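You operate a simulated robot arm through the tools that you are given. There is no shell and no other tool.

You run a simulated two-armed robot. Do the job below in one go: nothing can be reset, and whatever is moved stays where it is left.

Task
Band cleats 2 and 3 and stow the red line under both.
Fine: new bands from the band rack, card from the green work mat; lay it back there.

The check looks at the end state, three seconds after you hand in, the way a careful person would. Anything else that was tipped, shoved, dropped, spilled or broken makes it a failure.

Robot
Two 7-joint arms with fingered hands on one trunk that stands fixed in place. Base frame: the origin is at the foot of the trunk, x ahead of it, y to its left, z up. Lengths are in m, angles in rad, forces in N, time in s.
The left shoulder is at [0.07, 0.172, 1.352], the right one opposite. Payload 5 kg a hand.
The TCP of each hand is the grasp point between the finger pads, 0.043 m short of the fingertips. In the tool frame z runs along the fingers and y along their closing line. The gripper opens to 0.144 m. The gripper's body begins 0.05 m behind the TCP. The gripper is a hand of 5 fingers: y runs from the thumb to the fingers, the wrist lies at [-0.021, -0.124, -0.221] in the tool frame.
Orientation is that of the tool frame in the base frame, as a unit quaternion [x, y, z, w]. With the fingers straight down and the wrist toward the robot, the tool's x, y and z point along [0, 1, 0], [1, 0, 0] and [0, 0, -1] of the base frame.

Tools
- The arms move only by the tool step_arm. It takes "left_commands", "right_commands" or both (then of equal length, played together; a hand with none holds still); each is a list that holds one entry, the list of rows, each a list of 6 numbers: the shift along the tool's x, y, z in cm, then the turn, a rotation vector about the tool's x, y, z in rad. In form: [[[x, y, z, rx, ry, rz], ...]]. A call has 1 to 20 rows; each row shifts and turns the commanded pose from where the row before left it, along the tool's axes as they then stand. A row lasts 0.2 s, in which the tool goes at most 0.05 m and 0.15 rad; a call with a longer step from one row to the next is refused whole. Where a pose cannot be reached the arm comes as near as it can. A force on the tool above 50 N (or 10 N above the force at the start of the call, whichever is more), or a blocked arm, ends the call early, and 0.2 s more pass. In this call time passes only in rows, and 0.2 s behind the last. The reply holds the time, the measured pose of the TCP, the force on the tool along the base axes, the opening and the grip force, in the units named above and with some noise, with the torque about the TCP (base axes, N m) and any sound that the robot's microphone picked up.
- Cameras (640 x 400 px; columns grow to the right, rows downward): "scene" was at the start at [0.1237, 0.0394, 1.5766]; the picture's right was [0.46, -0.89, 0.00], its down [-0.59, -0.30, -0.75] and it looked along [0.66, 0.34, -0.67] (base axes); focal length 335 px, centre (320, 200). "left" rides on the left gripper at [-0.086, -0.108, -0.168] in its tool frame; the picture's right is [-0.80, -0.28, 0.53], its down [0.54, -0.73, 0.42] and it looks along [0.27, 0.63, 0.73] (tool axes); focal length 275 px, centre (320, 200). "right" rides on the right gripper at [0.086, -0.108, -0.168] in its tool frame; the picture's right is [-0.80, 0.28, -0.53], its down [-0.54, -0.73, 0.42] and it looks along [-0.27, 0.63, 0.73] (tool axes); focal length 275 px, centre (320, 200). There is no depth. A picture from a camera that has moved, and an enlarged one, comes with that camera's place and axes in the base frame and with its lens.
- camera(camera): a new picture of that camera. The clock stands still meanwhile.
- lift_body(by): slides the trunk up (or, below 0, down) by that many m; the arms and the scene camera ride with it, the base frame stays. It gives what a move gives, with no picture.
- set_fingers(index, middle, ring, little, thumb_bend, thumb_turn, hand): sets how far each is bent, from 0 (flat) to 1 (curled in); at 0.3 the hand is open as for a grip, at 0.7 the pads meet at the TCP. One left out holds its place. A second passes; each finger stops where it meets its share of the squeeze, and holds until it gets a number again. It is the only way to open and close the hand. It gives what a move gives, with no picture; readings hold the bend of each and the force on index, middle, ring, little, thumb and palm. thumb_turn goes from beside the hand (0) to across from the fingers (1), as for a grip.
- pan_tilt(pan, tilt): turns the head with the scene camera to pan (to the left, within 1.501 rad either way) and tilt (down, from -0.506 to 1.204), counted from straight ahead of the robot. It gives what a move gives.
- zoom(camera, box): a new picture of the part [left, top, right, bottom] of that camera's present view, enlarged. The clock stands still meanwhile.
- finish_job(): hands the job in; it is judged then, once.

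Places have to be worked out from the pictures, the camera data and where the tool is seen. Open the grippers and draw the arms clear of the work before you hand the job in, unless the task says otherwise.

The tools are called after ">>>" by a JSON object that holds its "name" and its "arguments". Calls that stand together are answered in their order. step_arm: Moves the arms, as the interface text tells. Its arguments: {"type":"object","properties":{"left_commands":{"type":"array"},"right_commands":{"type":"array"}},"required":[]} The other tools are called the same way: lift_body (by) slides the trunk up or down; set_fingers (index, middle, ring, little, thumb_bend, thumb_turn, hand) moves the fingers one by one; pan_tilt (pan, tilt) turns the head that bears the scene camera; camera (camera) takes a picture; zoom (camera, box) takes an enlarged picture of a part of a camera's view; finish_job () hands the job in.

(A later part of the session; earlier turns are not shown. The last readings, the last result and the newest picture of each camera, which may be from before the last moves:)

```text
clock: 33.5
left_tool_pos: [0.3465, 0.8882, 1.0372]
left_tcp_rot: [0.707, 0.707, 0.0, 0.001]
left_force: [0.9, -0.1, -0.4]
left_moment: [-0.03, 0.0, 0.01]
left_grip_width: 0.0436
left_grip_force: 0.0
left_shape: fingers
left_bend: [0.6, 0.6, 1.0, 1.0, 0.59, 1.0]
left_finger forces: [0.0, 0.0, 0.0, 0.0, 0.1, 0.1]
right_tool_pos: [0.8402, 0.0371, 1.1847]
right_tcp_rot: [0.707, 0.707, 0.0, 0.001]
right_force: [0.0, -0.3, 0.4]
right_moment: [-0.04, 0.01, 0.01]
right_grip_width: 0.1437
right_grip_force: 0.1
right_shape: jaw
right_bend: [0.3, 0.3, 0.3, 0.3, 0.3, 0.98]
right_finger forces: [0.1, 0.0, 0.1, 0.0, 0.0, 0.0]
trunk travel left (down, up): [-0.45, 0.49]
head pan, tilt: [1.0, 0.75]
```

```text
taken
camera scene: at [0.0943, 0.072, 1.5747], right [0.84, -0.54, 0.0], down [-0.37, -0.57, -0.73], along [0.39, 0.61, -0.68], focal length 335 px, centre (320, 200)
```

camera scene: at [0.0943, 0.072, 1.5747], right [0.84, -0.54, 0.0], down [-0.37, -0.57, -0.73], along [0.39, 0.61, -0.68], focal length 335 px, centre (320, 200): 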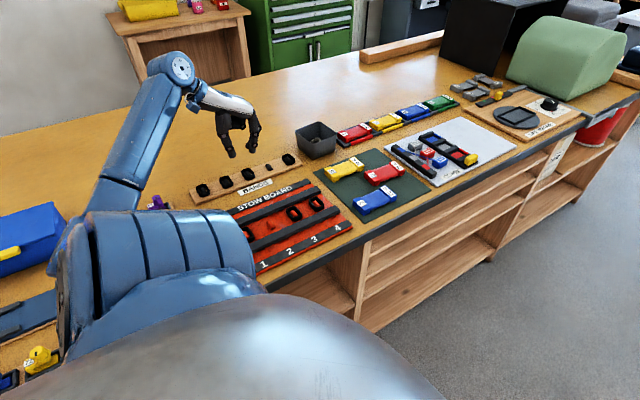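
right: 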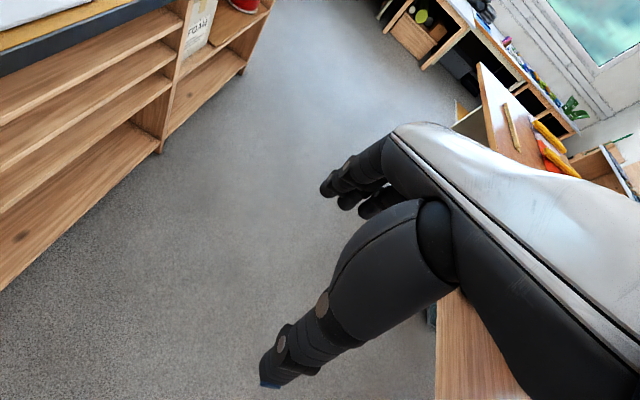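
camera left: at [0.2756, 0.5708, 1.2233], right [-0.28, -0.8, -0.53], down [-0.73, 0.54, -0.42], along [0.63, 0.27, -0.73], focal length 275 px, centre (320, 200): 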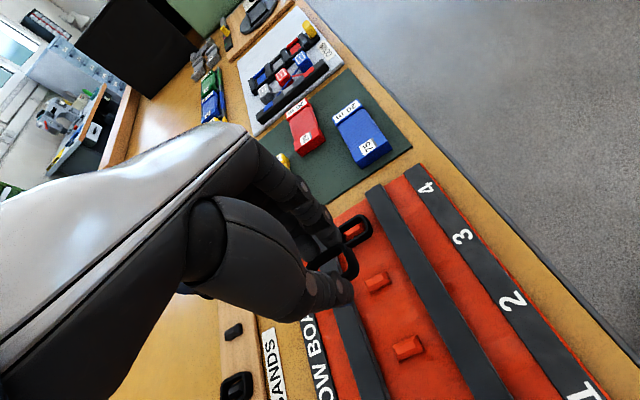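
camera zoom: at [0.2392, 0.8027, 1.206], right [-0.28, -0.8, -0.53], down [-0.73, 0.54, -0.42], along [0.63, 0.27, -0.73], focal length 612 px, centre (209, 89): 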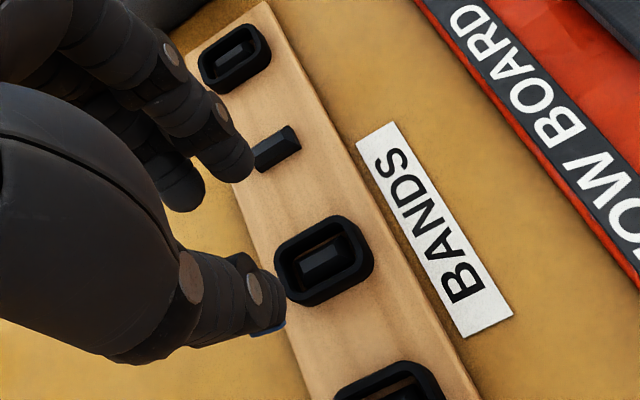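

Band 3 reads at (0.351, 0.884). I'll correct by 4 mm and descend most of the way, then check.

>>> {"name": "step_arm", "arguments": {"left_commands": [[[-0.4, 0.45, 2.0, 0, 0, 0], [0, 0, 2.0, 0, 0, 0], [0, 0, 1.5, 0, 0, 0]]]}}

>>> {"name": "zoom", "arguments": {"camera": "left", "box": [260, 160, 420, 300]}}

>>> {"name": "zoom", "arguments": {"camera": "scene", "box": [190, 130, 290, 210]}}

```text
clock: 34.4
left_tool_pos: [0.352, 0.8818, 0.984]
left_tcp_rot: [0.707, 0.707, 0.0, 0.0]
left_force: [0.3, -0.3, 0.2]
left_moment: [-0.03, 0.0, -0.01]
left_grip_width: 0.0437
left_grip_force: 0.0
left_shape: fingers
left_bend: [0.6, 0.6, 1.0, 1.0, 0.59, 1.0]
left_finger forces: [0.0, 0.1, 0.1, 0.0, 0.0, 0.0]
right_tool_pos: [0.8396, 0.0367, 1.1868]
right_tcp_rot: [0.707, 0.707, 0.0, 0.0]
right_force: [0.9, 0.0, -0.6]
right_moment: [0.0, -0.01, -0.05]
right_grip_width: 0.1433
right_grip_force: 0.1
right_shape: jaw
right_bend: [0.3, 0.3, 0.3, 0.3, 0.3, 0.98]
right_finger forces: [0.1, 0.0, 0.0, 0.0, 0.1, 0.0]
trunk travel left (down, up): [-0.45, 0.49]
head pan, tilt: [1.0, 0.75]
```

```text
2.86 times, centred on (340, 230) of left
camera zoom: at [0.2449, 0.7955, 1.1519], right [-0.28, -0.8, -0.53], down [-0.73, 0.54, -0.42], along [0.63, 0.27, -0.73], focal length 786 px, centre (263, 114)
```

zoom: 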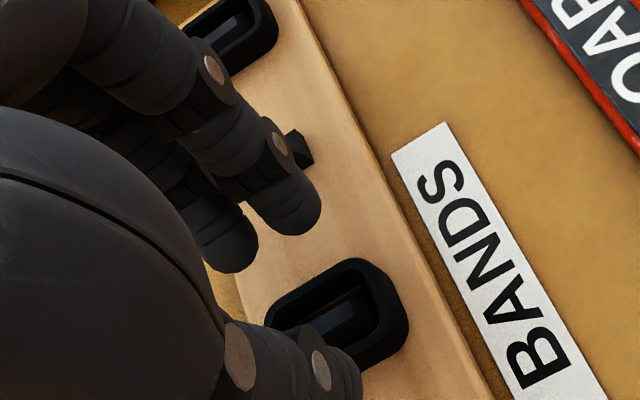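

```text
5.00 times, centred on (240, 170) of scene
camera zoom: at [0.0939, 0.0708, 1.5749], right [0.84, -0.54, 0.0], down [-0.37, -0.57, -0.73], along [0.4, 0.62, -0.68], focal length 1674 px, centre (720, 350)
```

zoom: 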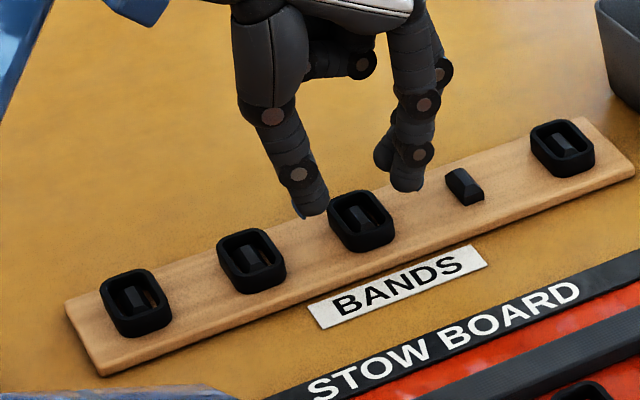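

Alignment is close, with the band about 2–3 mm toward −x. I'll shift 2 mm, go down and grip.

>>> {"name": "step_arm", "arguments": {"left_commands": [[[0.1, -0.25, 0.8, 0, 0, 0], [0, 0, 0.9, 0, 0, 0], [0, 0, 0.7, 0, 0, 0]]]}}

>>> {"name": "set_fingers", "arguments": {"hand": "left", "index": 0.69, "middle": 0.69, "thumb_bend": 0.69}}

>>> {"name": "zoom", "arguments": {"camera": "scene", "box": [190, 130, 290, 210]}}

>>> {"name": "zoom", "arguments": {"camera": "left", "box": [260, 160, 420, 300]}}

```text
clock: 35.1
left_tool_pos: [0.35, 0.8833, 0.9601]
left_tcp_rot: [0.707, 0.707, -0.001, 0.001]
left_force: [0.3, 0.1, 0.2]
left_moment: [-0.04, 0.03, 0.02]
left_grip_width: 0.044
left_grip_force: 0.0
left_shape: fingers
left_bend: [0.6, 0.6, 1.0, 1.0, 0.59, 1.0]
left_finger forces: [0.0, 0.0, 0.0, 0.1, 0.0, 0.0]
right_tool_pos: [0.8411, 0.0353, 1.1853]
right_tcp_rot: [0.707, 0.707, 0.001, 0.0]
right_force: [-0.1, 0.6, 0.8]
right_moment: [0.01, 0.03, 0.02]
right_grip_width: 0.1437
right_grip_force: 0.0
right_shape: jaw
right_bend: [0.3, 0.3, 0.3, 0.3, 0.3, 0.98]
right_finger forces: [0.0, 0.0, 0.0, 0.1, 0.0, 0.0]
trunk travel left (down, up): [-0.45, 0.49]
head pan, tilt: [1.0, 0.75]
```

```text
clock: 36.1
left_tool_pos: [0.3505, 0.8826, 0.9591]
left_tcp_rot: [0.708, 0.706, -0.001, 0.0]
left_force: [0.9, 0.6, -0.5]
left_moment: [-0.03, -0.01, -0.01]
left_grip_width: 0.034
left_grip_force: 10.7
left_shape: fingers
left_bend: [0.64, 0.65, 1.0, 1.0, 0.62, 1.0]
left_finger forces: [5.6, 5.7, 0.0, 0.0, 11.3, 0.1]
right_tool_pos: [0.8406, 0.0353, 1.1866]
right_tcp_rot: [0.707, 0.708, 0.0, -0.001]
right_force: [0.2, -0.3, 0.9]
right_moment: [-0.02, -0.01, 0.03]
right_grip_width: 0.1436
right_grip_force: 0.0
right_shape: jaw
right_bend: [0.3, 0.3, 0.3, 0.3, 0.3, 0.98]
right_finger forces: [0.0, 0.0, 0.1, 0.0, 0.0, 0.1]
trunk travel left (down, up): [-0.45, 0.49]
head pan, tilt: [1.0, 0.75]
```

```text
5.00 times, centred on (240, 170) of scene
camera zoom: at [0.094, 0.0709, 1.5748], right [0.84, -0.54, 0.0], down [-0.37, -0.57, -0.73], along [0.4, 0.62, -0.68], focal length 1674 px, centre (720, 350)
```

zoom: 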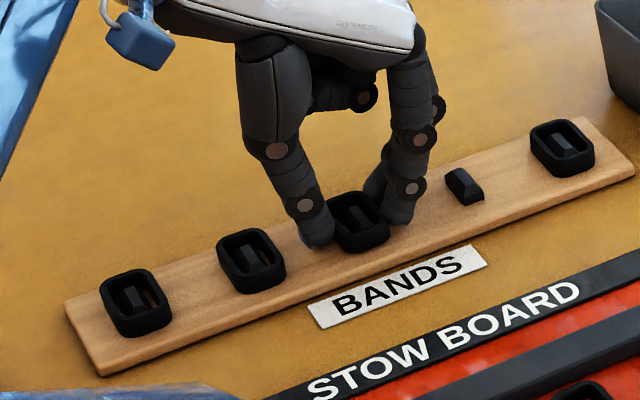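

```text
2.86 times, centred on (340, 230) of left
camera zoom: at [0.243, 0.7971, 1.1275], right [-0.28, -0.8, -0.53], down [-0.73, 0.54, -0.42], along [0.63, 0.27, -0.73], focal length 786 px, centre (263, 114)
```

zoom: 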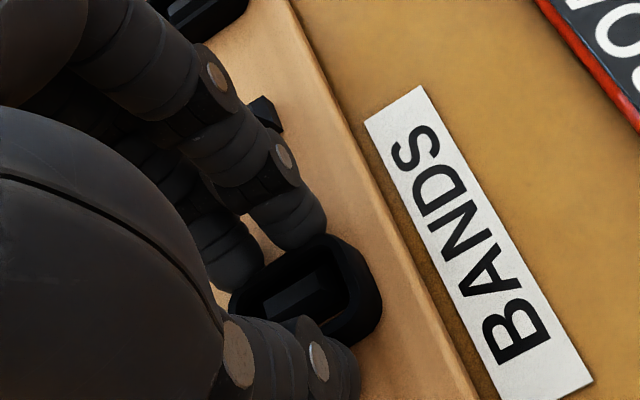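

Gripped at 11 N. Cleat 3 seated with the TCP at (0.389, 0.651), so cleat 2 should be about 73 mm to −x; I'll lift and carry the band there.

>>> {"name": "step_arm", "arguments": {"left_commands": [[[0, 0, -0.5, 0, 0, 0], [0, 0, -1.0, 0, 0, 0], [0, 0, -2.0, 0, 0, 0], [0, 0, -3.0, 0, 0, 0], [0, 0, -2.0, 0, 0, 0], [-3.83, -0.58, 0, 0, 0, 0], [-3.83, -0.58, 0, 0, 0, 0], [-3.83, -0.58, 0, 0, 0, 0], [-3.83, -0.58, 0, 0, 0, 0], [-3.83, -0.58, 0, 0, 0, 0], [-3.83, -0.58, 0, 0, 0, 0], [0, 0, 2.0, 0, 0, 0], [0, 0, 2.0, 0, 0, 0]]]}}

>>> {"name": "zoom", "arguments": {"camera": "left", "box": [270, 180, 410, 310]}}

>>> {"name": "zoom", "arguments": {"camera": "scene", "box": [230, 160, 330, 240]}}

>>> {"name": "camera", "arguments": {"camera": "scene"}}

```text
clock: 39.0
left_tool_pos: [0.3147, 0.6534, 1.0048]
left_tcp_rot: [0.707, 0.707, 0.001, 0.0]
left_force: [0.1, 0.0, 0.0]
left_moment: [0.03, -0.01, 0.0]
left_grip_width: 0.0342
left_grip_force: 11.4
left_shape: fingers
left_bend: [0.64, 0.65, 1.0, 1.0, 0.62, 1.0]
left_finger forces: [5.6, 5.7, 0.0, 0.1, 11.2, 0.0]
right_tool_pos: [0.8394, 0.0353, 1.1863]
right_tcp_rot: [0.707, 0.707, 0.0, 0.0]
right_force: [0.5, -0.6, 1.2]
right_moment: [0.0, 0.01, 0.0]
right_grip_width: 0.1439
right_grip_force: 0.2
right_shape: jaw
right_bend: [0.3, 0.3, 0.3, 0.3, 0.3, 0.98]
right_finger forces: [0.0, 0.0, 0.0, 0.0, 0.1, 0.1]
trunk travel left (down, up): [-0.45, 0.49]
head pan, tilt: [1.0, 0.75]
```

```text
3.08 times, centred on (340, 245) of left
camera zoom: at [0.2072, 0.5673, 1.1738], right [-0.28, -0.8, -0.53], down [-0.73, 0.54, -0.42], along [0.63, 0.27, -0.73], focal length 847 px, centre (258, 62)
```

zoom: 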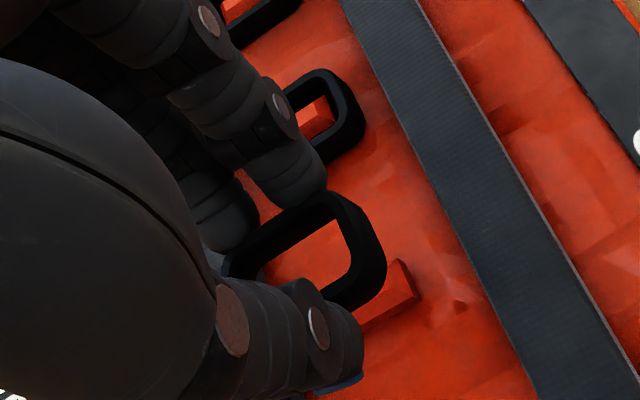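

```text
5.00 times, centred on (280, 200) of scene
camera zoom: at [0.0938, 0.071, 1.5748], right [0.84, -0.54, 0.0], down [-0.37, -0.57, -0.73], along [0.4, 0.62, -0.68], focal length 1674 px, centre (520, 200)
```

zoom: 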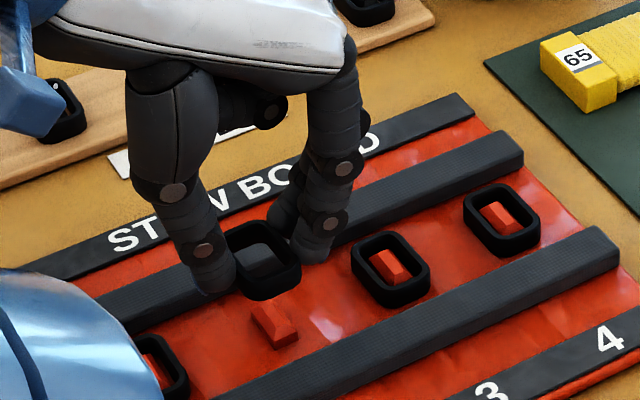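

```text
taken
camera scene: at [0.0938, 0.071, 1.5748], right [0.84, -0.54, 0.0], down [-0.37, -0.57, -0.73], along [0.4, 0.62, -0.68], focal length 335 px, centre (320, 200)
```

scene: 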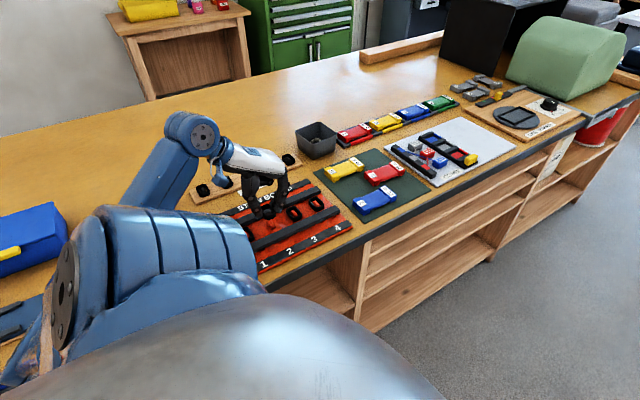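

The view matches the one I had over cleat 3, with a 1–2 mm difference. I'll correct slightly and come down to just over the cleat for a check.

>>> {"name": "step_arm", "arguments": {"left_commands": [[[-0.1, 0.15, 1.2, 0, 0, 0], [0, 0, 1.2, 0, 0, 0], [0, 0, 0.8, 0, 0, 0]]]}}

>>> {"name": "zoom", "arguments": {"camera": "left", "box": [310, 220, 390, 300]}}

>>> {"name": "zoom", "arguments": {"camera": "scene", "box": [255, 195, 315, 240]}}

```text
clock: 39.8
left_tool_pos: [0.3156, 0.6506, 0.9755]
left_tcp_rot: [0.707, 0.707, 0.0, 0.0]
left_force: [0.0, -1.2, -0.4]
left_moment: [-0.04, 0.02, 0.0]
left_grip_width: 0.0343
left_grip_force: 11.3
left_shape: fingers
left_bend: [0.64, 0.65, 1.0, 1.0, 0.62, 1.0]
left_finger forces: [5.5, 5.6, 0.0, 0.0, 11.3, 0.1]
right_tool_pos: [0.8398, 0.0362, 1.1859]
right_tcp_rot: [0.708, 0.706, 0.0, 0.0]
right_force: [0.5, 0.3, -0.2]
right_moment: [-0.01, 0.0, -0.02]
right_grip_width: 0.1439
right_grip_force: 0.1
right_shape: jaw
right_bend: [0.3, 0.3, 0.3, 0.3, 0.3, 0.98]
right_finger forces: [0.0, 0.0, 0.0, 0.0, 0.1, 0.0]
trunk travel left (down, up): [-0.45, 0.49]
head pan, tilt: [1.0, 0.75]
```

```text
5.00 times, centred on (350, 260) of left
camera zoom: at [0.2093, 0.5646, 1.1428], right [-0.28, -0.8, -0.53], down [-0.73, 0.54, -0.42], along [0.63, 0.27, -0.73], focal length 1376 px, centre (170, -100)
```

zoom: 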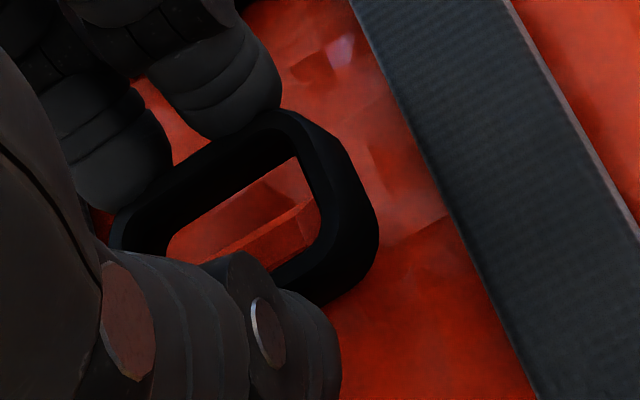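

```text
8.89 times, centred on (285, 218) of scene
camera zoom: at [0.0939, 0.0707, 1.5748], right [0.84, -0.54, 0.0], down [-0.37, -0.57, -0.73], along [0.4, 0.62, -0.68], focal length 2976 px, centre (631, 44)
```

zoom: 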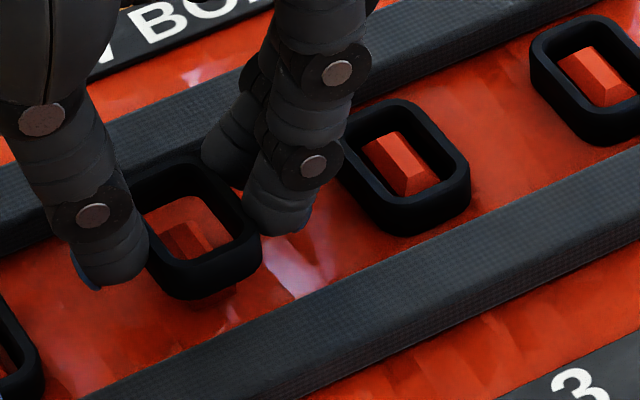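

Checked against the measured descent over cleat 3, the ring should land within about 1 mm of centre. I'll lower in small steps until contact.

>>> {"name": "step_arm", "arguments": {"left_commands": [[[0, 0.05, 0.4, 0, 0, 0], [0, 0, 0.4, 0, 0, 0], [0, 0, 0.4, 0, 0, 0]]]}}

>>> {"name": "zoom", "arguments": {"camera": "left", "box": [310, 220, 390, 300]}}

>>> {"name": "zoom", "arguments": {"camera": "scene", "box": [255, 195, 315, 240]}}

```text
clock: 40.5
left_tool_pos: [0.3182, 0.6516, 0.9626]
left_tcp_rot: [0.707, 0.707, 0.0, 0.0]
left_force: [0.2, 0.1, -0.2]
left_moment: [0.02, -0.03, -0.02]
left_grip_width: 0.0343
left_grip_force: 11.0
left_shape: fingers
left_bend: [0.64, 0.65, 1.0, 1.0, 0.62, 1.0]
left_finger forces: [5.7, 5.8, 0.0, 0.1, 11.3, 0.0]
right_tool_pos: [0.8401, 0.0362, 1.1867]
right_tcp_rot: [0.707, 0.707, 0.0, 0.0]
right_force: [0.2, 0.0, -0.2]
right_moment: [0.01, 0.0, 0.01]
right_grip_width: 0.1434
right_grip_force: 0.0
right_shape: jaw
right_bend: [0.3, 0.3, 0.3, 0.3, 0.3, 0.98]
right_finger forces: [0.0, 0.0, 0.1, 0.0, 0.0, 0.0]
trunk travel left (down, up): [-0.45, 0.49]
head pan, tilt: [1.0, 0.75]
```

```text
5.00 times, centred on (350, 260) of left
camera zoom: at [0.211, 0.5651, 1.1307], right [-0.28, -0.8, -0.53], down [-0.73, 0.54, -0.42], along [0.63, 0.27, -0.73], focal length 1376 px, centre (170, -100)
```

zoom: 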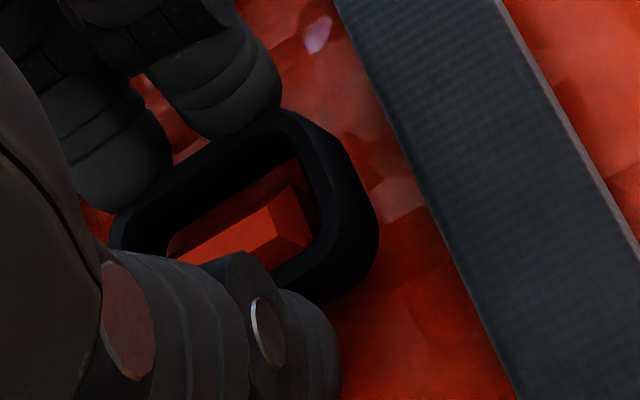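

```text
8.89 times, centred on (285, 218) of scene
camera zoom: at [0.0939, 0.0708, 1.5748], right [0.84, -0.54, 0.0], down [-0.37, -0.57, -0.73], along [0.4, 0.62, -0.68], focal length 2976 px, centre (631, 44)
```

zoom: 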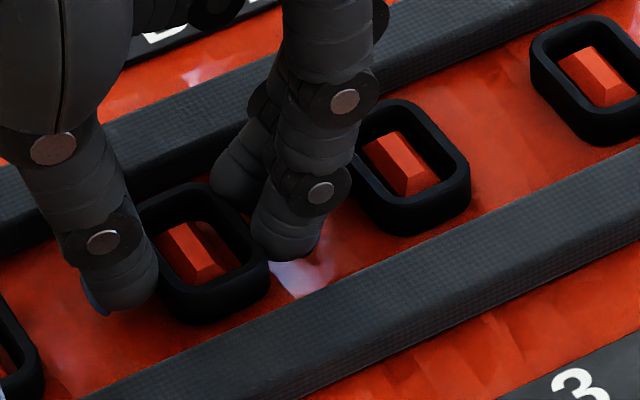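

The ring surrounds cleat 2. I'll lower the rest with a 1 mm shift toward −x until contact.

>>> {"name": "step_arm", "arguments": {"left_commands": [[[0, -0.12, 0.25, 0, 0, 0], [0, 0, 0.2, 0, 0, 0], [0, 0, 0.1, 0, 0, 0]]]}}

>>> {"name": "zoom", "arguments": {"camera": "scene", "box": [255, 195, 315, 240]}}

```text
clock: 41.4
left_tool_pos: [0.3163, 0.6516, 0.957]
left_tcp_rot: [0.707, 0.707, 0.0, 0.001]
left_force: [-1.1, -1.7, 6.5]
left_moment: [-0.01, 0.11, -0.01]
left_grip_width: 0.0342
left_grip_force: 12.1
left_shape: fingers
left_bend: [0.64, 0.65, 1.0, 1.0, 0.62, 1.0]
left_finger forces: [5.5, 6.1, 0.0, 0.0, 12.2, 0.0]
right_tool_pos: [0.8402, 0.0355, 1.1874]
right_tcp_rot: [0.707, 0.708, 0.0, 0.0]
right_force: [-0.6, 0.5, -0.2]
right_moment: [0.0, 0.02, 0.01]
right_grip_width: 0.1435
right_grip_force: 0.1
right_shape: jaw
right_bend: [0.3, 0.3, 0.3, 0.3, 0.3, 0.98]
right_finger forces: [0.1, 0.1, 0.0, 0.0, 0.1, 0.0]
trunk travel left (down, up): [-0.45, 0.49]
head pan, tilt: [1.0, 0.75]
```

```text
8.89 times, centred on (285, 218) of scene
camera zoom: at [0.0934, 0.0699, 1.575], right [0.84, -0.54, 0.0], down [-0.37, -0.57, -0.73], along [0.4, 0.62, -0.68], focal length 2976 px, centre (631, 44)
```

zoom: 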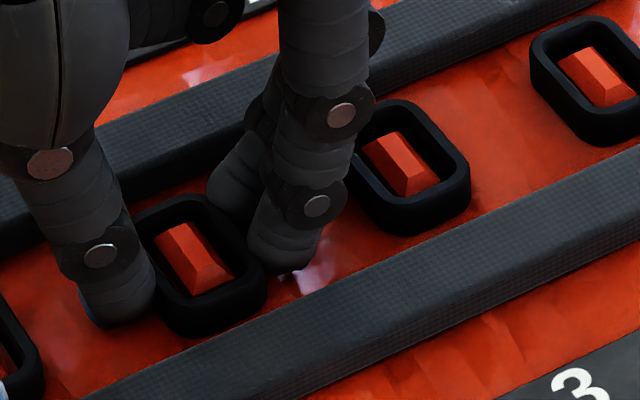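

Seated at 6.5 N. I'll release and rise straight up.

>>> {"name": "set_fingers", "arguments": {"hand": "left", "index": 0.6, "middle": 0.6, "thumb_bend": 0.59}}

>>> {"name": "step_arm", "arguments": {"left_commands": [[[0, 0, -0.5, 0, 0, 0], [0, 0, -1.5, 0, 0, 0], [0, 0, -3.0, 0, 0, 0], [0, 0, -4.0, 0, 0, 0], [0, 0, -4.0, 0, 0, 0]]]}}

>>> {"name": "zoom", "arguments": {"camera": "scene", "box": [230, 170, 350, 260]}}

>>> {"name": "zoom", "arguments": {"camera": "left", "box": [290, 190, 470, 370]}}

```text
clock: 42.4
left_tool_pos: [0.3174, 0.6515, 0.9586]
left_tcp_rot: [0.707, 0.707, 0.0, 0.0]
left_force: [-2.3, 0.1, 7.1]
left_moment: [-0.04, -0.09, -0.02]
left_grip_width: 0.0416
left_grip_force: 4.3
left_shape: fingers
left_bend: [0.61, 0.61, 1.0, 1.0, 0.59, 1.0]
left_finger forces: [5.4, 2.1, 0.1, 0.0, 0.0, 0.1]
right_tool_pos: [0.8401, 0.0352, 1.1863]
right_tcp_rot: [0.707, 0.707, 0.0, 0.001]
right_force: [0.1, -0.1, 0.2]
right_moment: [0.03, 0.0, -0.02]
right_grip_width: 0.1436
right_grip_force: 0.1
right_shape: jaw
right_bend: [0.3, 0.3, 0.3, 0.3, 0.3, 0.98]
right_finger forces: [0.0, 0.1, 0.0, 0.0, 0.0, 0.0]
trunk travel left (down, up): [-0.45, 0.49]
head pan, tilt: [1.0, 0.75]
```

```text
clock: 43.5
left_tool_pos: [0.3194, 0.649, 1.0879]
left_tcp_rot: [0.707, 0.707, -0.001, -0.001]
left_force: [-0.2, 0.9, 0.0]
left_moment: [0.0, 0.03, 0.01]
left_grip_width: 0.0441
left_grip_force: 0.1
left_shape: fingers
left_bend: [0.6, 0.6, 1.0, 1.0, 0.59, 1.0]
left_finger forces: [0.0, 0.0, 0.1, 0.1, 0.0, 0.0]
right_tool_pos: [0.8394, 0.0351, 1.1859]
right_tcp_rot: [0.708, 0.707, 0.0, 0.0]
right_force: [0.0, -0.4, -0.3]
right_moment: [0.02, 0.0, 0.01]
right_grip_width: 0.1438
right_grip_force: 0.0
right_shape: jaw
right_bend: [0.3, 0.3, 0.3, 0.3, 0.3, 0.98]
right_finger forces: [0.0, 0.1, 0.1, 0.0, 0.0, 0.0]
trunk travel left (down, up): [-0.45, 0.49]
head pan, tilt: [1.0, 0.75]
```

```text
4.44 times, centred on (290, 215) of scene
camera zoom: at [0.0942, 0.0703, 1.5747], right [0.84, -0.54, 0.0], down [-0.37, -0.57, -0.73], along [0.39, 0.62, -0.68], focal length 1488 px, centre (453, 133)
```

zoom: 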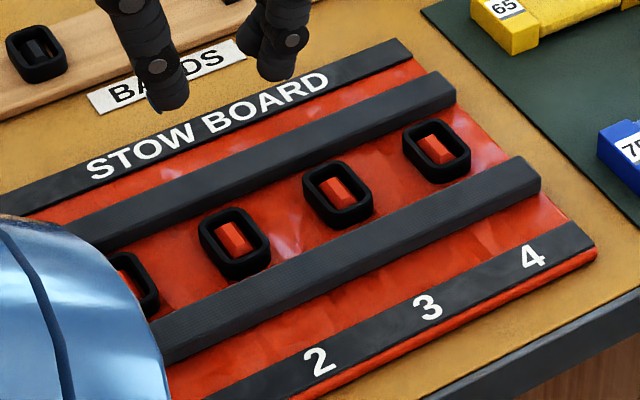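

```text
2.22 times, centred on (380, 280) of left
camera zoom: at [0.212, 0.5636, 1.2559], right [-0.28, -0.8, -0.53], down [-0.73, 0.54, -0.42], along [0.63, 0.27, -0.73], focal length 612 px, centre (187, 22)
```

zoom: 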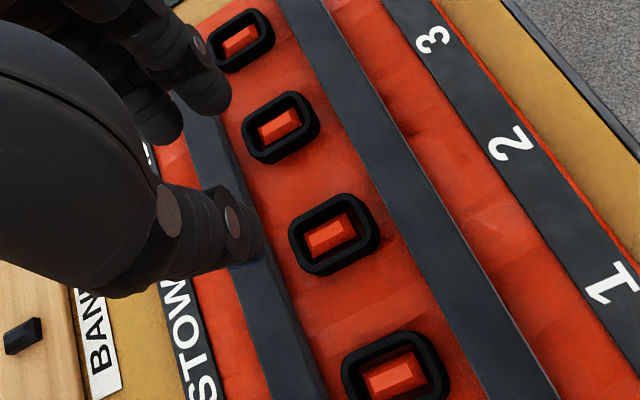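

All four cleats are banded neatly. Now to the red card: I'll fly over it at this height and inspect it with the hand camera.

>>> {"name": "step_arm", "arguments": {"left_commands": [[[0.05, 4.3, -0.3, 0, 0, 0], [0.05, 4.3, -0.3, 0, 0, 0], [0.05, 4.3, -0.3, 0, 0, 0], [0.05, 4.3, 0, 0, 0, 0], [0.05, 4.3, 0, 0, 0, 0], [0.05, 4.3, 0, 0, 0, 0], [0.05, 4.3, 0, 0, 0, 0], [0.05, 4.3, 0, 0, 0, 0]]]}}

>>> {"name": "pan_tilt", "arguments": {"pan": 0.75, "tilt": 0.75}}

>>> {"name": "camera", "arguments": {"camera": "left"}}

>>> {"name": "camera", "arguments": {"camera": "scene"}}

```text
clock: 45.4
left_tool_pos: [0.6645, 0.6541, 1.0919]
left_tcp_rot: [0.706, 0.708, 0.0, -0.001]
left_force: [0.6, 0.2, -0.8]
left_moment: [0.01, -0.01, 0.01]
left_grip_width: 0.0443
left_grip_force: 0.1
left_shape: fingers
left_bend: [0.6, 0.6, 1.0, 1.0, 0.59, 1.0]
left_finger forces: [0.1, 0.0, 0.0, 0.0, 0.1, 0.1]
right_tool_pos: [0.842, 0.036, 1.1849]
right_tcp_rot: [0.707, 0.707, 0.0, -0.001]
right_force: [0.7, 0.4, 0.3]
right_moment: [0.0, 0.03, 0.03]
right_grip_width: 0.1437
right_grip_force: 0.0
right_shape: jaw
right_bend: [0.3, 0.3, 0.3, 0.3, 0.3, 0.98]
right_finger forces: [0.0, 0.0, 0.1, 0.0, 0.1, 0.0]
trunk travel left (down, up): [-0.45, 0.49]
head pan, tilt: [1.0, 0.75]
```

```text
clock: 46.1
left_tool_pos: [0.6627, 0.6545, 1.0916]
left_tcp_rot: [0.707, 0.707, 0.001, -0.001]
left_force: [-0.3, 0.1, 0.5]
left_moment: [-0.05, -0.01, -0.01]
left_grip_width: 0.0442
left_grip_force: 0.0
left_shape: fingers
left_bend: [0.6, 0.6, 1.0, 1.0, 0.59, 1.0]
left_finger forces: [0.0, 0.0, 0.1, 0.0, 0.0, 0.0]
right_tool_pos: [0.8392, 0.0344, 1.186]
right_tcp_rot: [0.707, 0.707, 0.0, 0.0]
right_force: [0.1, -0.5, 0.9]
right_moment: [0.0, -0.02, -0.01]
right_grip_width: 0.1434
right_grip_force: 0.0
right_shape: jaw
right_bend: [0.3, 0.3, 0.3, 0.3, 0.3, 0.98]
right_finger forces: [0.0, 0.0, 0.1, 0.1, 0.0, 0.0]
trunk travel left (down, up): [-0.45, 0.49]
head pan, tilt: [0.75, 0.75]
```

```text
taken
camera left: at [0.5555, 0.5674, 1.2605], right [-0.28, -0.8, -0.53], down [-0.73, 0.54, -0.42], along [0.63, 0.27, -0.73], focal length 275 px, centre (320, 200)
```

left: 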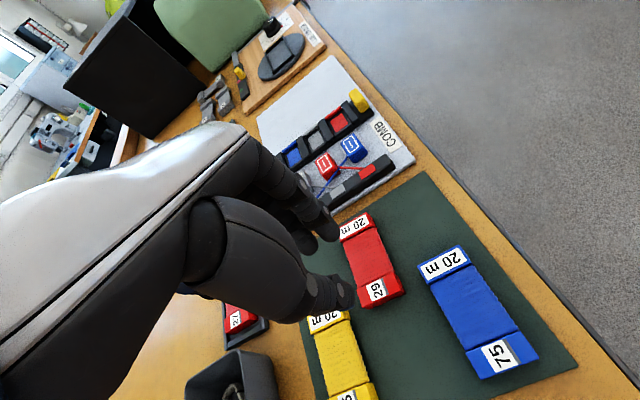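

```text
taken
camera scene: at [0.1094, 0.0578, 1.5748], right [0.68, -0.73, 0.0], down [-0.5, -0.47, -0.73], along [0.53, 0.5, -0.68], focal length 335 px, centre (320, 200)
```

scene: 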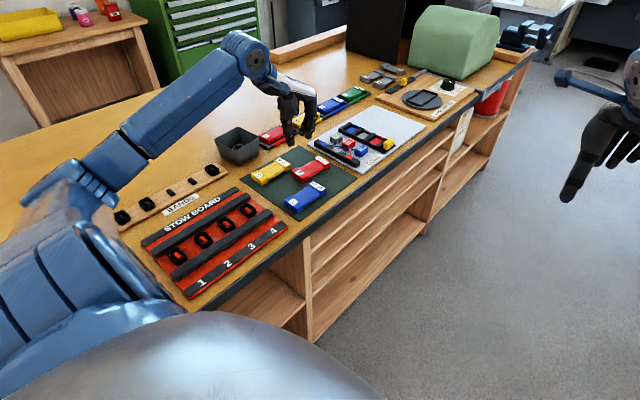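

I'll enlarge the red card in both views to get its outline and look for a loose line end.

>>> {"name": "zoom", "arguments": {"camera": "left", "box": [310, 190, 430, 320]}}

>>> {"name": "zoom", "arguments": {"camera": "scene", "box": [235, 130, 365, 225]}}

>>> {"name": "zoom", "arguments": {"camera": "scene", "box": [285, 150, 335, 190]}}

```text
3.08 times, centred on (370, 255) of left
camera zoom: at [0.5555, 0.5674, 1.2605], right [-0.28, -0.8, -0.53], down [-0.73, 0.54, -0.42], along [0.63, 0.27, -0.73], focal length 847 px, centre (166, 31)
```

zoom: 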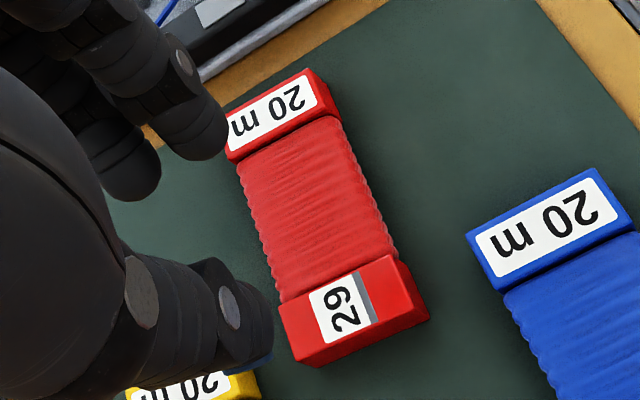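

```text
4.21 times, centred on (300, 178) of scene
camera zoom: at [0.1094, 0.0578, 1.5748], right [0.68, -0.73, 0.0], down [-0.5, -0.47, -0.73], along [0.53, 0.5, -0.68], focal length 1410 px, centre (404, 295)
```

zoom: 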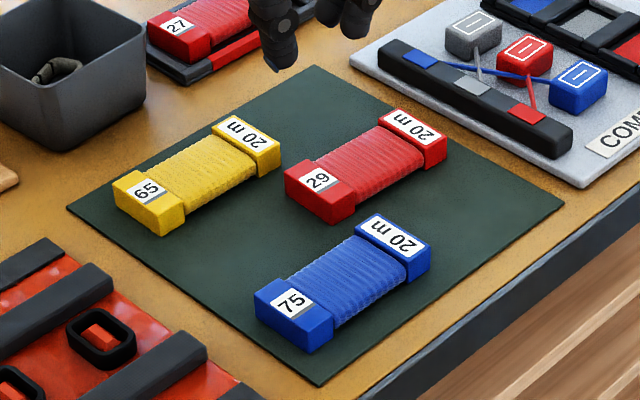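

```text
10.00 times, centred on (310, 170) of scene
camera zoom: at [0.1094, 0.0578, 1.5748], right [0.68, -0.73, 0.0], down [-0.5, -0.47, -0.73], along [0.53, 0.5, -0.68], focal length 3348 px, centre (420, 500)
```

zoom: 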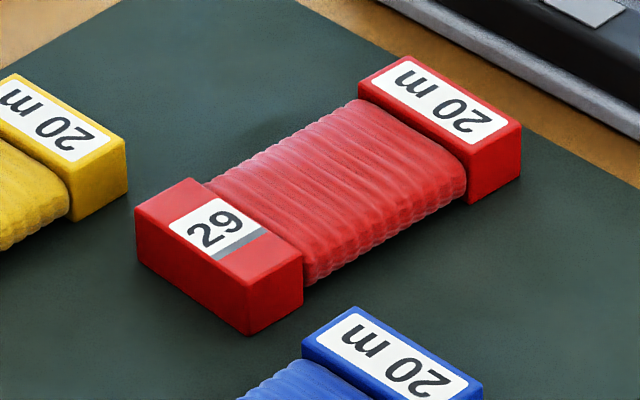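

The card is about 0.12 × 0.053 × 0.02 m, centred near (0.719, 0.664), with no loose end showing. I'll turn the hand to close along y, open it, and line up over the card's middle.

>>> {"name": "set_fingers", "arguments": {"hand": "left", "index": 0.5, "middle": 0.5, "thumb_bend": 0.5}}

>>> {"name": "step_arm", "arguments": {"left_commands": [[[0, 0, 0, 0, 0, -0.1428], [0, 0, 0, 0, 0, -0.1428], [0, 0, 0, 0, 0, -0.1428], [0, 0, 0, 0, 0, -0.1428], [0, 0, 0, 0, 0, -0.1428], [0, 0, 0, 0, 0, -0.1428], [0, 0, 0, 0, 0, -0.1428], [0, 0, 0, 0, 0, -0.1428], [0, 0, 0, 0, 0, -0.1428], [0, 0, 0, 0, 0, -0.1428], [0, 0, 0, 0, 0, -0.1428], [-2.8, 0.45, 1.5, 0, 0, 0], [-2.8, 0.45, 1.5, 0, 0, 0]]]}}

>>> {"name": "camera", "arguments": {"camera": "left"}}

>>> {"name": "zoom", "arguments": {"camera": "scene", "box": [235, 110, 365, 205]}}

```text
clock: 47.1
left_tool_pos: [0.6625, 0.654, 1.0926]
left_tcp_rot: [0.708, 0.706, 0.0, 0.0]
left_force: [0.6, 0.9, 0.1]
left_moment: [0.02, 0.0, -0.01]
left_grip_width: 0.0778
left_grip_force: 0.0
left_shape: fingers
left_bend: [0.5, 0.5, 1.0, 1.0, 0.5, 1.0]
left_finger forces: [0.0, 0.0, 0.0, 0.0, 0.1, 0.1]
right_tool_pos: [0.84, 0.0363, 1.1854]
right_tcp_rot: [0.708, 0.707, 0.001, 0.001]
right_force: [-0.4, -0.3, 0.0]
right_moment: [-0.01, -0.01, 0.01]
right_grip_width: 0.1438
right_grip_force: 0.0
right_shape: jaw
right_bend: [0.3, 0.3, 0.3, 0.3, 0.3, 0.98]
right_finger forces: [0.0, 0.0, 0.1, 0.0, 0.0, 0.0]
trunk travel left (down, up): [-0.45, 0.49]
head pan, tilt: [0.75, 0.75]
```

```text
clock: 49.9
left_tool_pos: [0.7171, 0.667, 1.0659]
left_tcp_rot: [0.0, 1.0, 0.0, -0.001]
left_force: [1.3, 0.1, 0.3]
left_moment: [-0.05, -0.01, -0.01]
left_grip_width: 0.0782
left_grip_force: 0.1
left_shape: fingers
left_bend: [0.5, 0.5, 1.0, 1.0, 0.5, 1.0]
left_finger forces: [0.1, 0.0, 0.1, 0.0, 0.0, 0.0]
right_tool_pos: [0.8422, 0.0369, 1.1844]
right_tcp_rot: [0.707, 0.707, -0.001, -0.001]
right_force: [0.5, -0.4, -0.3]
right_moment: [0.03, 0.03, 0.01]
right_grip_width: 0.1436
right_grip_force: 0.0
right_shape: jaw
right_bend: [0.3, 0.3, 0.3, 0.3, 0.3, 0.98]
right_finger forces: [0.0, 0.1, 0.1, 0.1, 0.1, 0.0]
trunk travel left (down, up): [-0.45, 0.49]
head pan, tilt: [0.75, 0.75]
```

```text
taken
camera left: at [0.8049, 0.5597, 1.2334], right [0.8, -0.28, -0.54], down [-0.54, -0.73, -0.42], along [-0.27, 0.63, -0.73], focal length 275 px, centre (320, 200)
```

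left: 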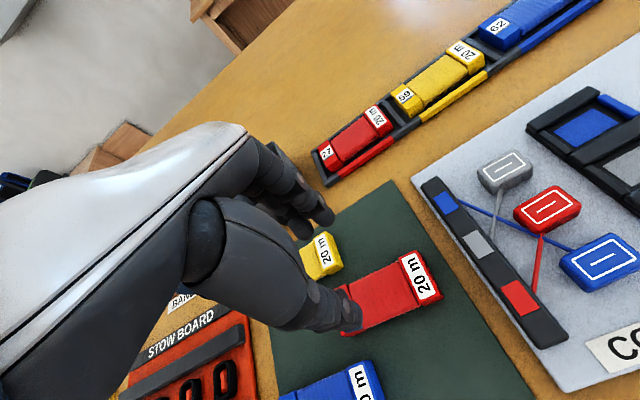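

```text
4.21 times, centred on (300, 158) of scene
camera zoom: at [0.1119, 0.0578, 1.5746], right [0.68, -0.73, 0.0], down [-0.5, -0.47, -0.73], along [0.53, 0.5, -0.68], focal length 1410 px, centre (404, 379)
```

zoom: 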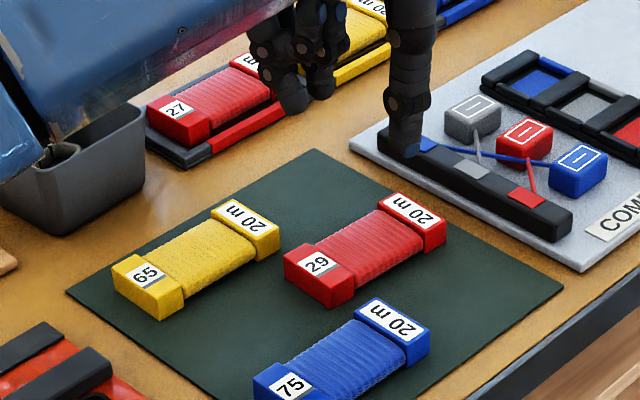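

I'll measure the card in the hand camera before coming down.

>>> {"name": "zoom", "arguments": {"camera": "left", "box": [290, 220, 460, 360]}}

```text
2.86 times, centred on (375, 290) of left
camera zoom: at [0.8049, 0.5597, 1.2334], right [0.8, -0.28, -0.54], down [-0.54, -0.73, -0.42], along [-0.27, 0.63, -0.73], focal length 786 px, centre (163, -57)
```

zoom: 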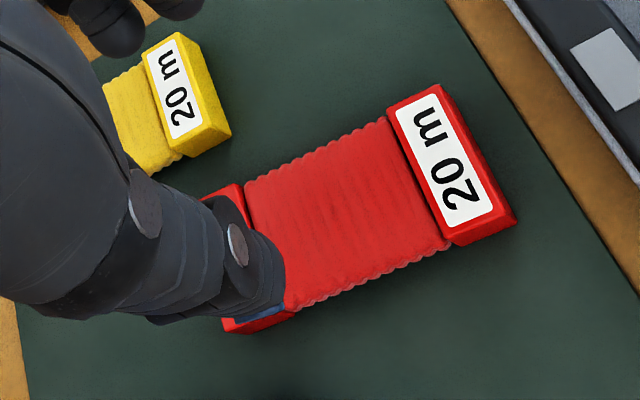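

Card middle reads (0.719, 0.659) here. I'll shift over it and come partway down.

>>> {"name": "step_arm", "arguments": {"left_commands": [[[-0.2, -0.6, 2.5, 0, 0, 0], [0, 0, 2.5, 0, 0, 0], [0, 0, 2.0, 0, 0, 0], [0, 0, 1.0, 0, 0, 0]]]}}

>>> {"name": "zoom", "arguments": {"camera": "left", "box": [260, 190, 430, 340]}}

>>> {"name": "zoom", "arguments": {"camera": "scene", "box": [270, 130, 350, 195]}}

```text
clock: 50.9
left_tool_pos: [0.7205, 0.6603, 0.9858]
left_tcp_rot: [0.0, 1.0, 0.0, -0.001]
left_force: [0.4, 0.3, 0.3]
left_moment: [-0.05, 0.0, -0.01]
left_grip_width: 0.078
left_grip_force: 0.1
left_shape: fingers
left_bend: [0.5, 0.5, 1.0, 1.0, 0.5, 1.0]
left_finger forces: [0.1, 0.0, 0.0, 0.1, 0.1, 0.1]
right_tool_pos: [0.8406, 0.035, 1.1861]
right_tcp_rot: [0.708, 0.707, 0.001, 0.0]
right_force: [0.5, 0.0, 0.4]
right_moment: [-0.01, -0.02, 0.02]
right_grip_width: 0.1435
right_grip_force: 0.2
right_shape: jaw
right_bend: [0.3, 0.3, 0.3, 0.3, 0.3, 0.98]
right_finger forces: [0.0, 0.0, 0.0, 0.0, 0.1, 0.1]
trunk travel left (down, up): [-0.45, 0.49]
head pan, tilt: [0.75, 0.75]
```

```text
2.67 times, centred on (345, 265) of left
camera zoom: at [0.8073, 0.5509, 1.1531], right [0.8, -0.28, -0.53], down [-0.54, -0.73, -0.42], along [-0.27, 0.63, -0.73], focal length 734 px, centre (253, 27)
```

zoom: 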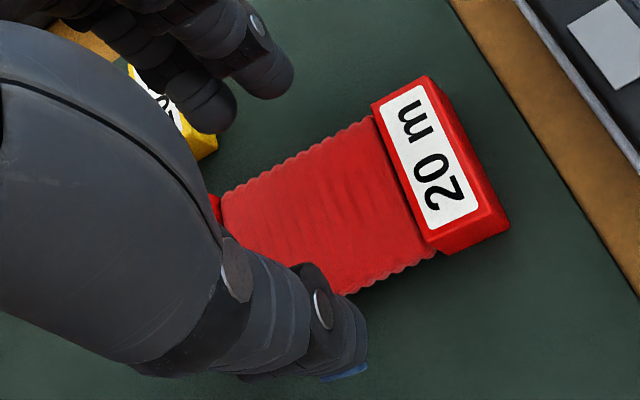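

```text
6.15 times, centred on (310, 162) of scene
camera zoom: at [0.1106, 0.0576, 1.5747], right [0.68, -0.73, 0.0], down [-0.5, -0.47, -0.73], along [0.53, 0.5, -0.68], focal length 2060 px, centre (382, 431)
```

zoom: 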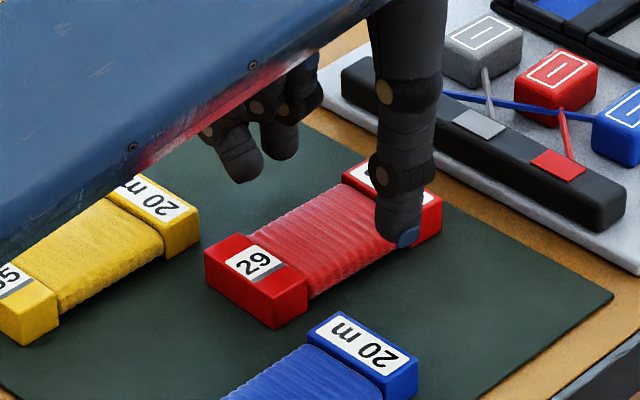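

Fingers and thumb straddle the card. I'll come down so the tips reach low on its sides, then close.

>>> {"name": "step_arm", "arguments": {"left_commands": [[[0, 0, 1.2, 0, 0, 0], [0, 0, 1.0, 0, 0, 0], [0, 0, 0.6, 0, 0, 0]]]}}

>>> {"name": "set_fingers", "arguments": {"hand": "left", "index": 0.68, "middle": 0.68, "thumb_bend": 0.68}}

>>> {"name": "zoom", "arguments": {"camera": "left", "box": [260, 190, 430, 340]}}

>>> {"name": "zoom", "arguments": {"camera": "scene", "box": [270, 130, 350, 195]}}

```text
clock: 51.7
left_tool_pos: [0.7188, 0.6584, 0.9575]
left_tcp_rot: [0.0, 1.0, 0.0, -0.001]
left_force: [0.3, -0.2, 0.1]
left_moment: [-0.03, 0.0, 0.04]
left_grip_width: 0.0779
left_grip_force: 0.1
left_shape: fingers
left_bend: [0.5, 0.5, 1.0, 1.0, 0.5, 1.0]
left_finger forces: [0.0, 0.0, 0.1, 0.0, 0.0, 0.1]
right_tool_pos: [0.8396, 0.0355, 1.1862]
right_tcp_rot: [0.707, 0.707, 0.0, -0.001]
right_force: [-0.5, -0.4, -0.3]
right_moment: [-0.03, -0.01, 0.0]
right_grip_width: 0.1437
right_grip_force: 0.1
right_shape: jaw
right_bend: [0.3, 0.3, 0.3, 0.3, 0.3, 0.98]
right_finger forces: [0.0, 0.0, 0.1, 0.1, 0.0, 0.0]
trunk travel left (down, up): [-0.45, 0.49]
head pan, tilt: [0.75, 0.75]
```

```text
clock: 52.7
left_tool_pos: [0.7183, 0.6589, 0.9583]
left_tcp_rot: [0.0, 1.0, 0.0, 0.001]
left_force: [0.4, 0.9, 1.3]
left_moment: [0.0, 0.05, -0.05]
left_grip_width: 0.055
left_grip_force: 17.0
left_shape: fingers
left_bend: [0.58, 0.59, 1.0, 1.0, 0.57, 1.0]
left_finger forces: [8.8, 9.2, 0.0, 0.1, 17.2, 0.0]
right_tool_pos: [0.8412, 0.0368, 1.1861]
right_tcp_rot: [0.707, 0.707, 0.0, 0.001]
right_force: [-0.2, 0.6, -0.3]
right_moment: [0.0, 0.02, 0.0]
right_grip_width: 0.1436
right_grip_force: 0.0
right_shape: jaw
right_bend: [0.3, 0.3, 0.3, 0.3, 0.3, 0.98]
right_finger forces: [0.0, 0.0, 0.0, 0.0, 0.0, 0.0]
trunk travel left (down, up): [-0.45, 0.49]
head pan, tilt: [0.75, 0.75]
```

```text
2.67 times, centred on (345, 265) of left
camera zoom: at [0.8065, 0.5501, 1.1258], right [0.8, -0.28, -0.53], down [-0.54, -0.73, -0.42], along [-0.27, 0.63, -0.73], focal length 734 px, centre (253, 27)
```

zoom: 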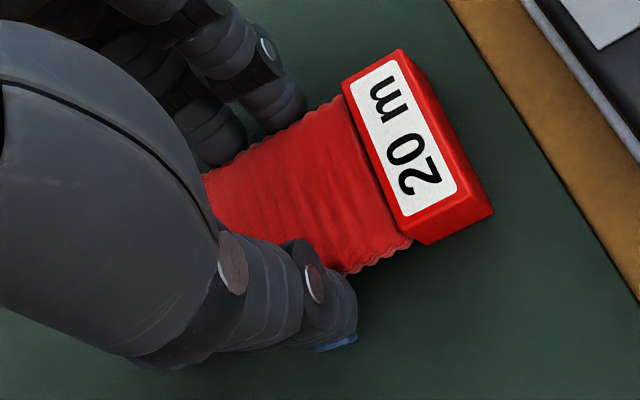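

```text
6.15 times, centred on (310, 162) of scene
camera zoom: at [0.11, 0.0575, 1.5748], right [0.68, -0.73, 0.0], down [-0.5, -0.47, -0.73], along [0.53, 0.5, -0.68], focal length 2060 px, centre (382, 431)
```

zoom: 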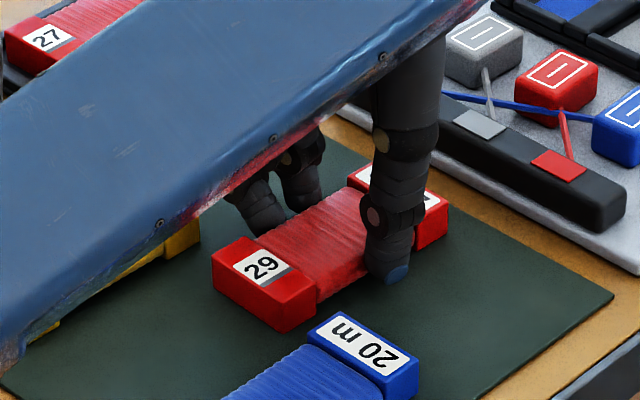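

Gripped at 17 N across 0.055 m. I'll lift the card and see whether a line end shows.

>>> {"name": "step_arm", "arguments": {"left_commands": [[[0, 0, -0.5, 0, 0, 0], [0, 0, -1.5, 0, 0, 0], [0, 0, -3.0, 0, 0, 0], [0, 0, -4.0, 0, 0, 0], [0, 0, -3.0, 0, 0, 0]]]}}

>>> {"name": "camera", "arguments": {"camera": "left"}}

>>> {"name": "zoom", "arguments": {"camera": "scene", "box": [230, 70, 370, 200]}}

```text
clock: 53.9
left_tool_pos: [0.7163, 0.6586, 1.0795]
left_tcp_rot: [0.001, 1.0, -0.002, -0.001]
left_force: [-0.5, 0.4, -1.6]
left_moment: [-0.03, -0.04, -0.01]
left_grip_width: 0.0548
left_grip_force: 17.2
left_shape: fingers
left_bend: [0.59, 0.6, 1.0, 1.0, 0.57, 1.0]
left_finger forces: [8.7, 8.5, 0.0, 0.0, 17.2, 0.0]
right_tool_pos: [0.839, 0.0377, 1.1859]
right_tcp_rot: [0.708, 0.707, 0.0, 0.0]
right_force: [-0.2, -0.7, 0.4]
right_moment: [-0.04, -0.07, 0.0]
right_grip_width: 0.1434
right_grip_force: 0.0
right_shape: jaw
right_bend: [0.3, 0.3, 0.3, 0.3, 0.3, 0.98]
right_finger forces: [0.0, 0.0, 0.0, 0.1, 0.1, 0.1]
trunk travel left (down, up): [-0.45, 0.49]
head pan, tilt: [0.75, 0.75]
```

```text
taken
camera left: at [0.804, 0.5497, 1.2475], right [0.8, -0.28, -0.53], down [-0.54, -0.73, -0.42], along [-0.27, 0.63, -0.73], focal length 275 px, centre (320, 200)
```

left: 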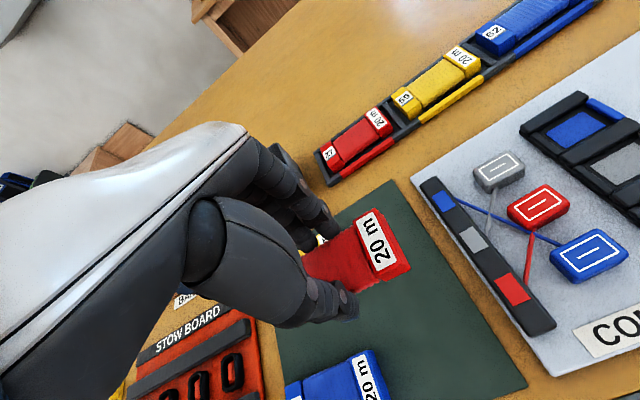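

```text
3.08 times, centred on (300, 135) of scene
camera zoom: at [0.1078, 0.0588, 1.5747], right [0.68, -0.73, 0.0], down [-0.5, -0.47, -0.73], along [0.54, 0.5, -0.68], focal length 1030 px, centre (382, 400)
```

zoom: 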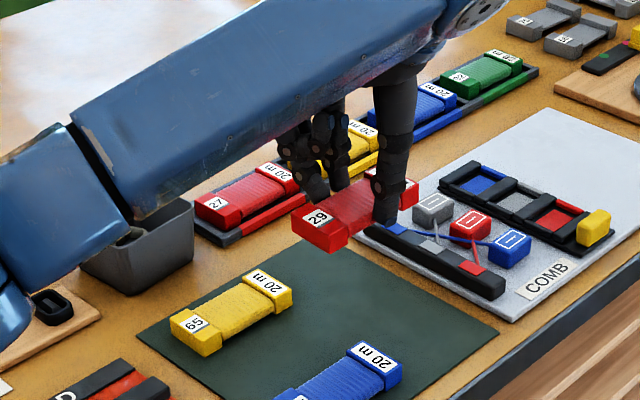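

The card is lifted with no line trailing. The forearm looks close to the bin in this view, so I'll check the whole scene for clearance.

>>> {"name": "camera", "arguments": {"camera": "scene"}}

>>> {"name": "camera", "arguments": {"camera": "right"}}

```text
taken
camera scene: at [0.1078, 0.0588, 1.5747], right [0.68, -0.73, 0.0], down [-0.5, -0.47, -0.73], along [0.54, 0.5, -0.68], focal length 335 px, centre (320, 200)
```

scene: 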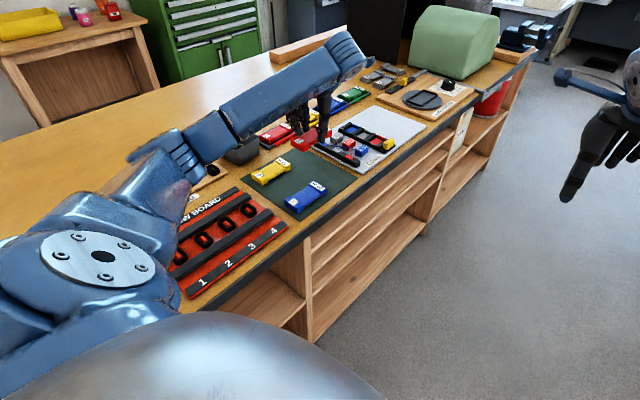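

```text
taken
camera right: at [0.7305, 0.1249, 1.3544], right [0.28, -0.8, 0.54], down [-0.72, -0.54, -0.42], along [0.63, -0.27, -0.73], focal length 275 px, centre (320, 200)
```

right: 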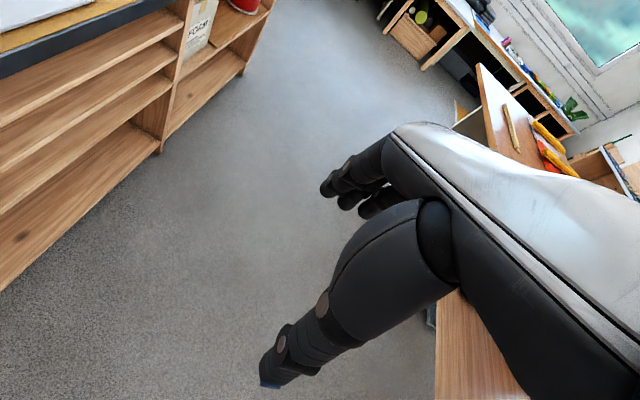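

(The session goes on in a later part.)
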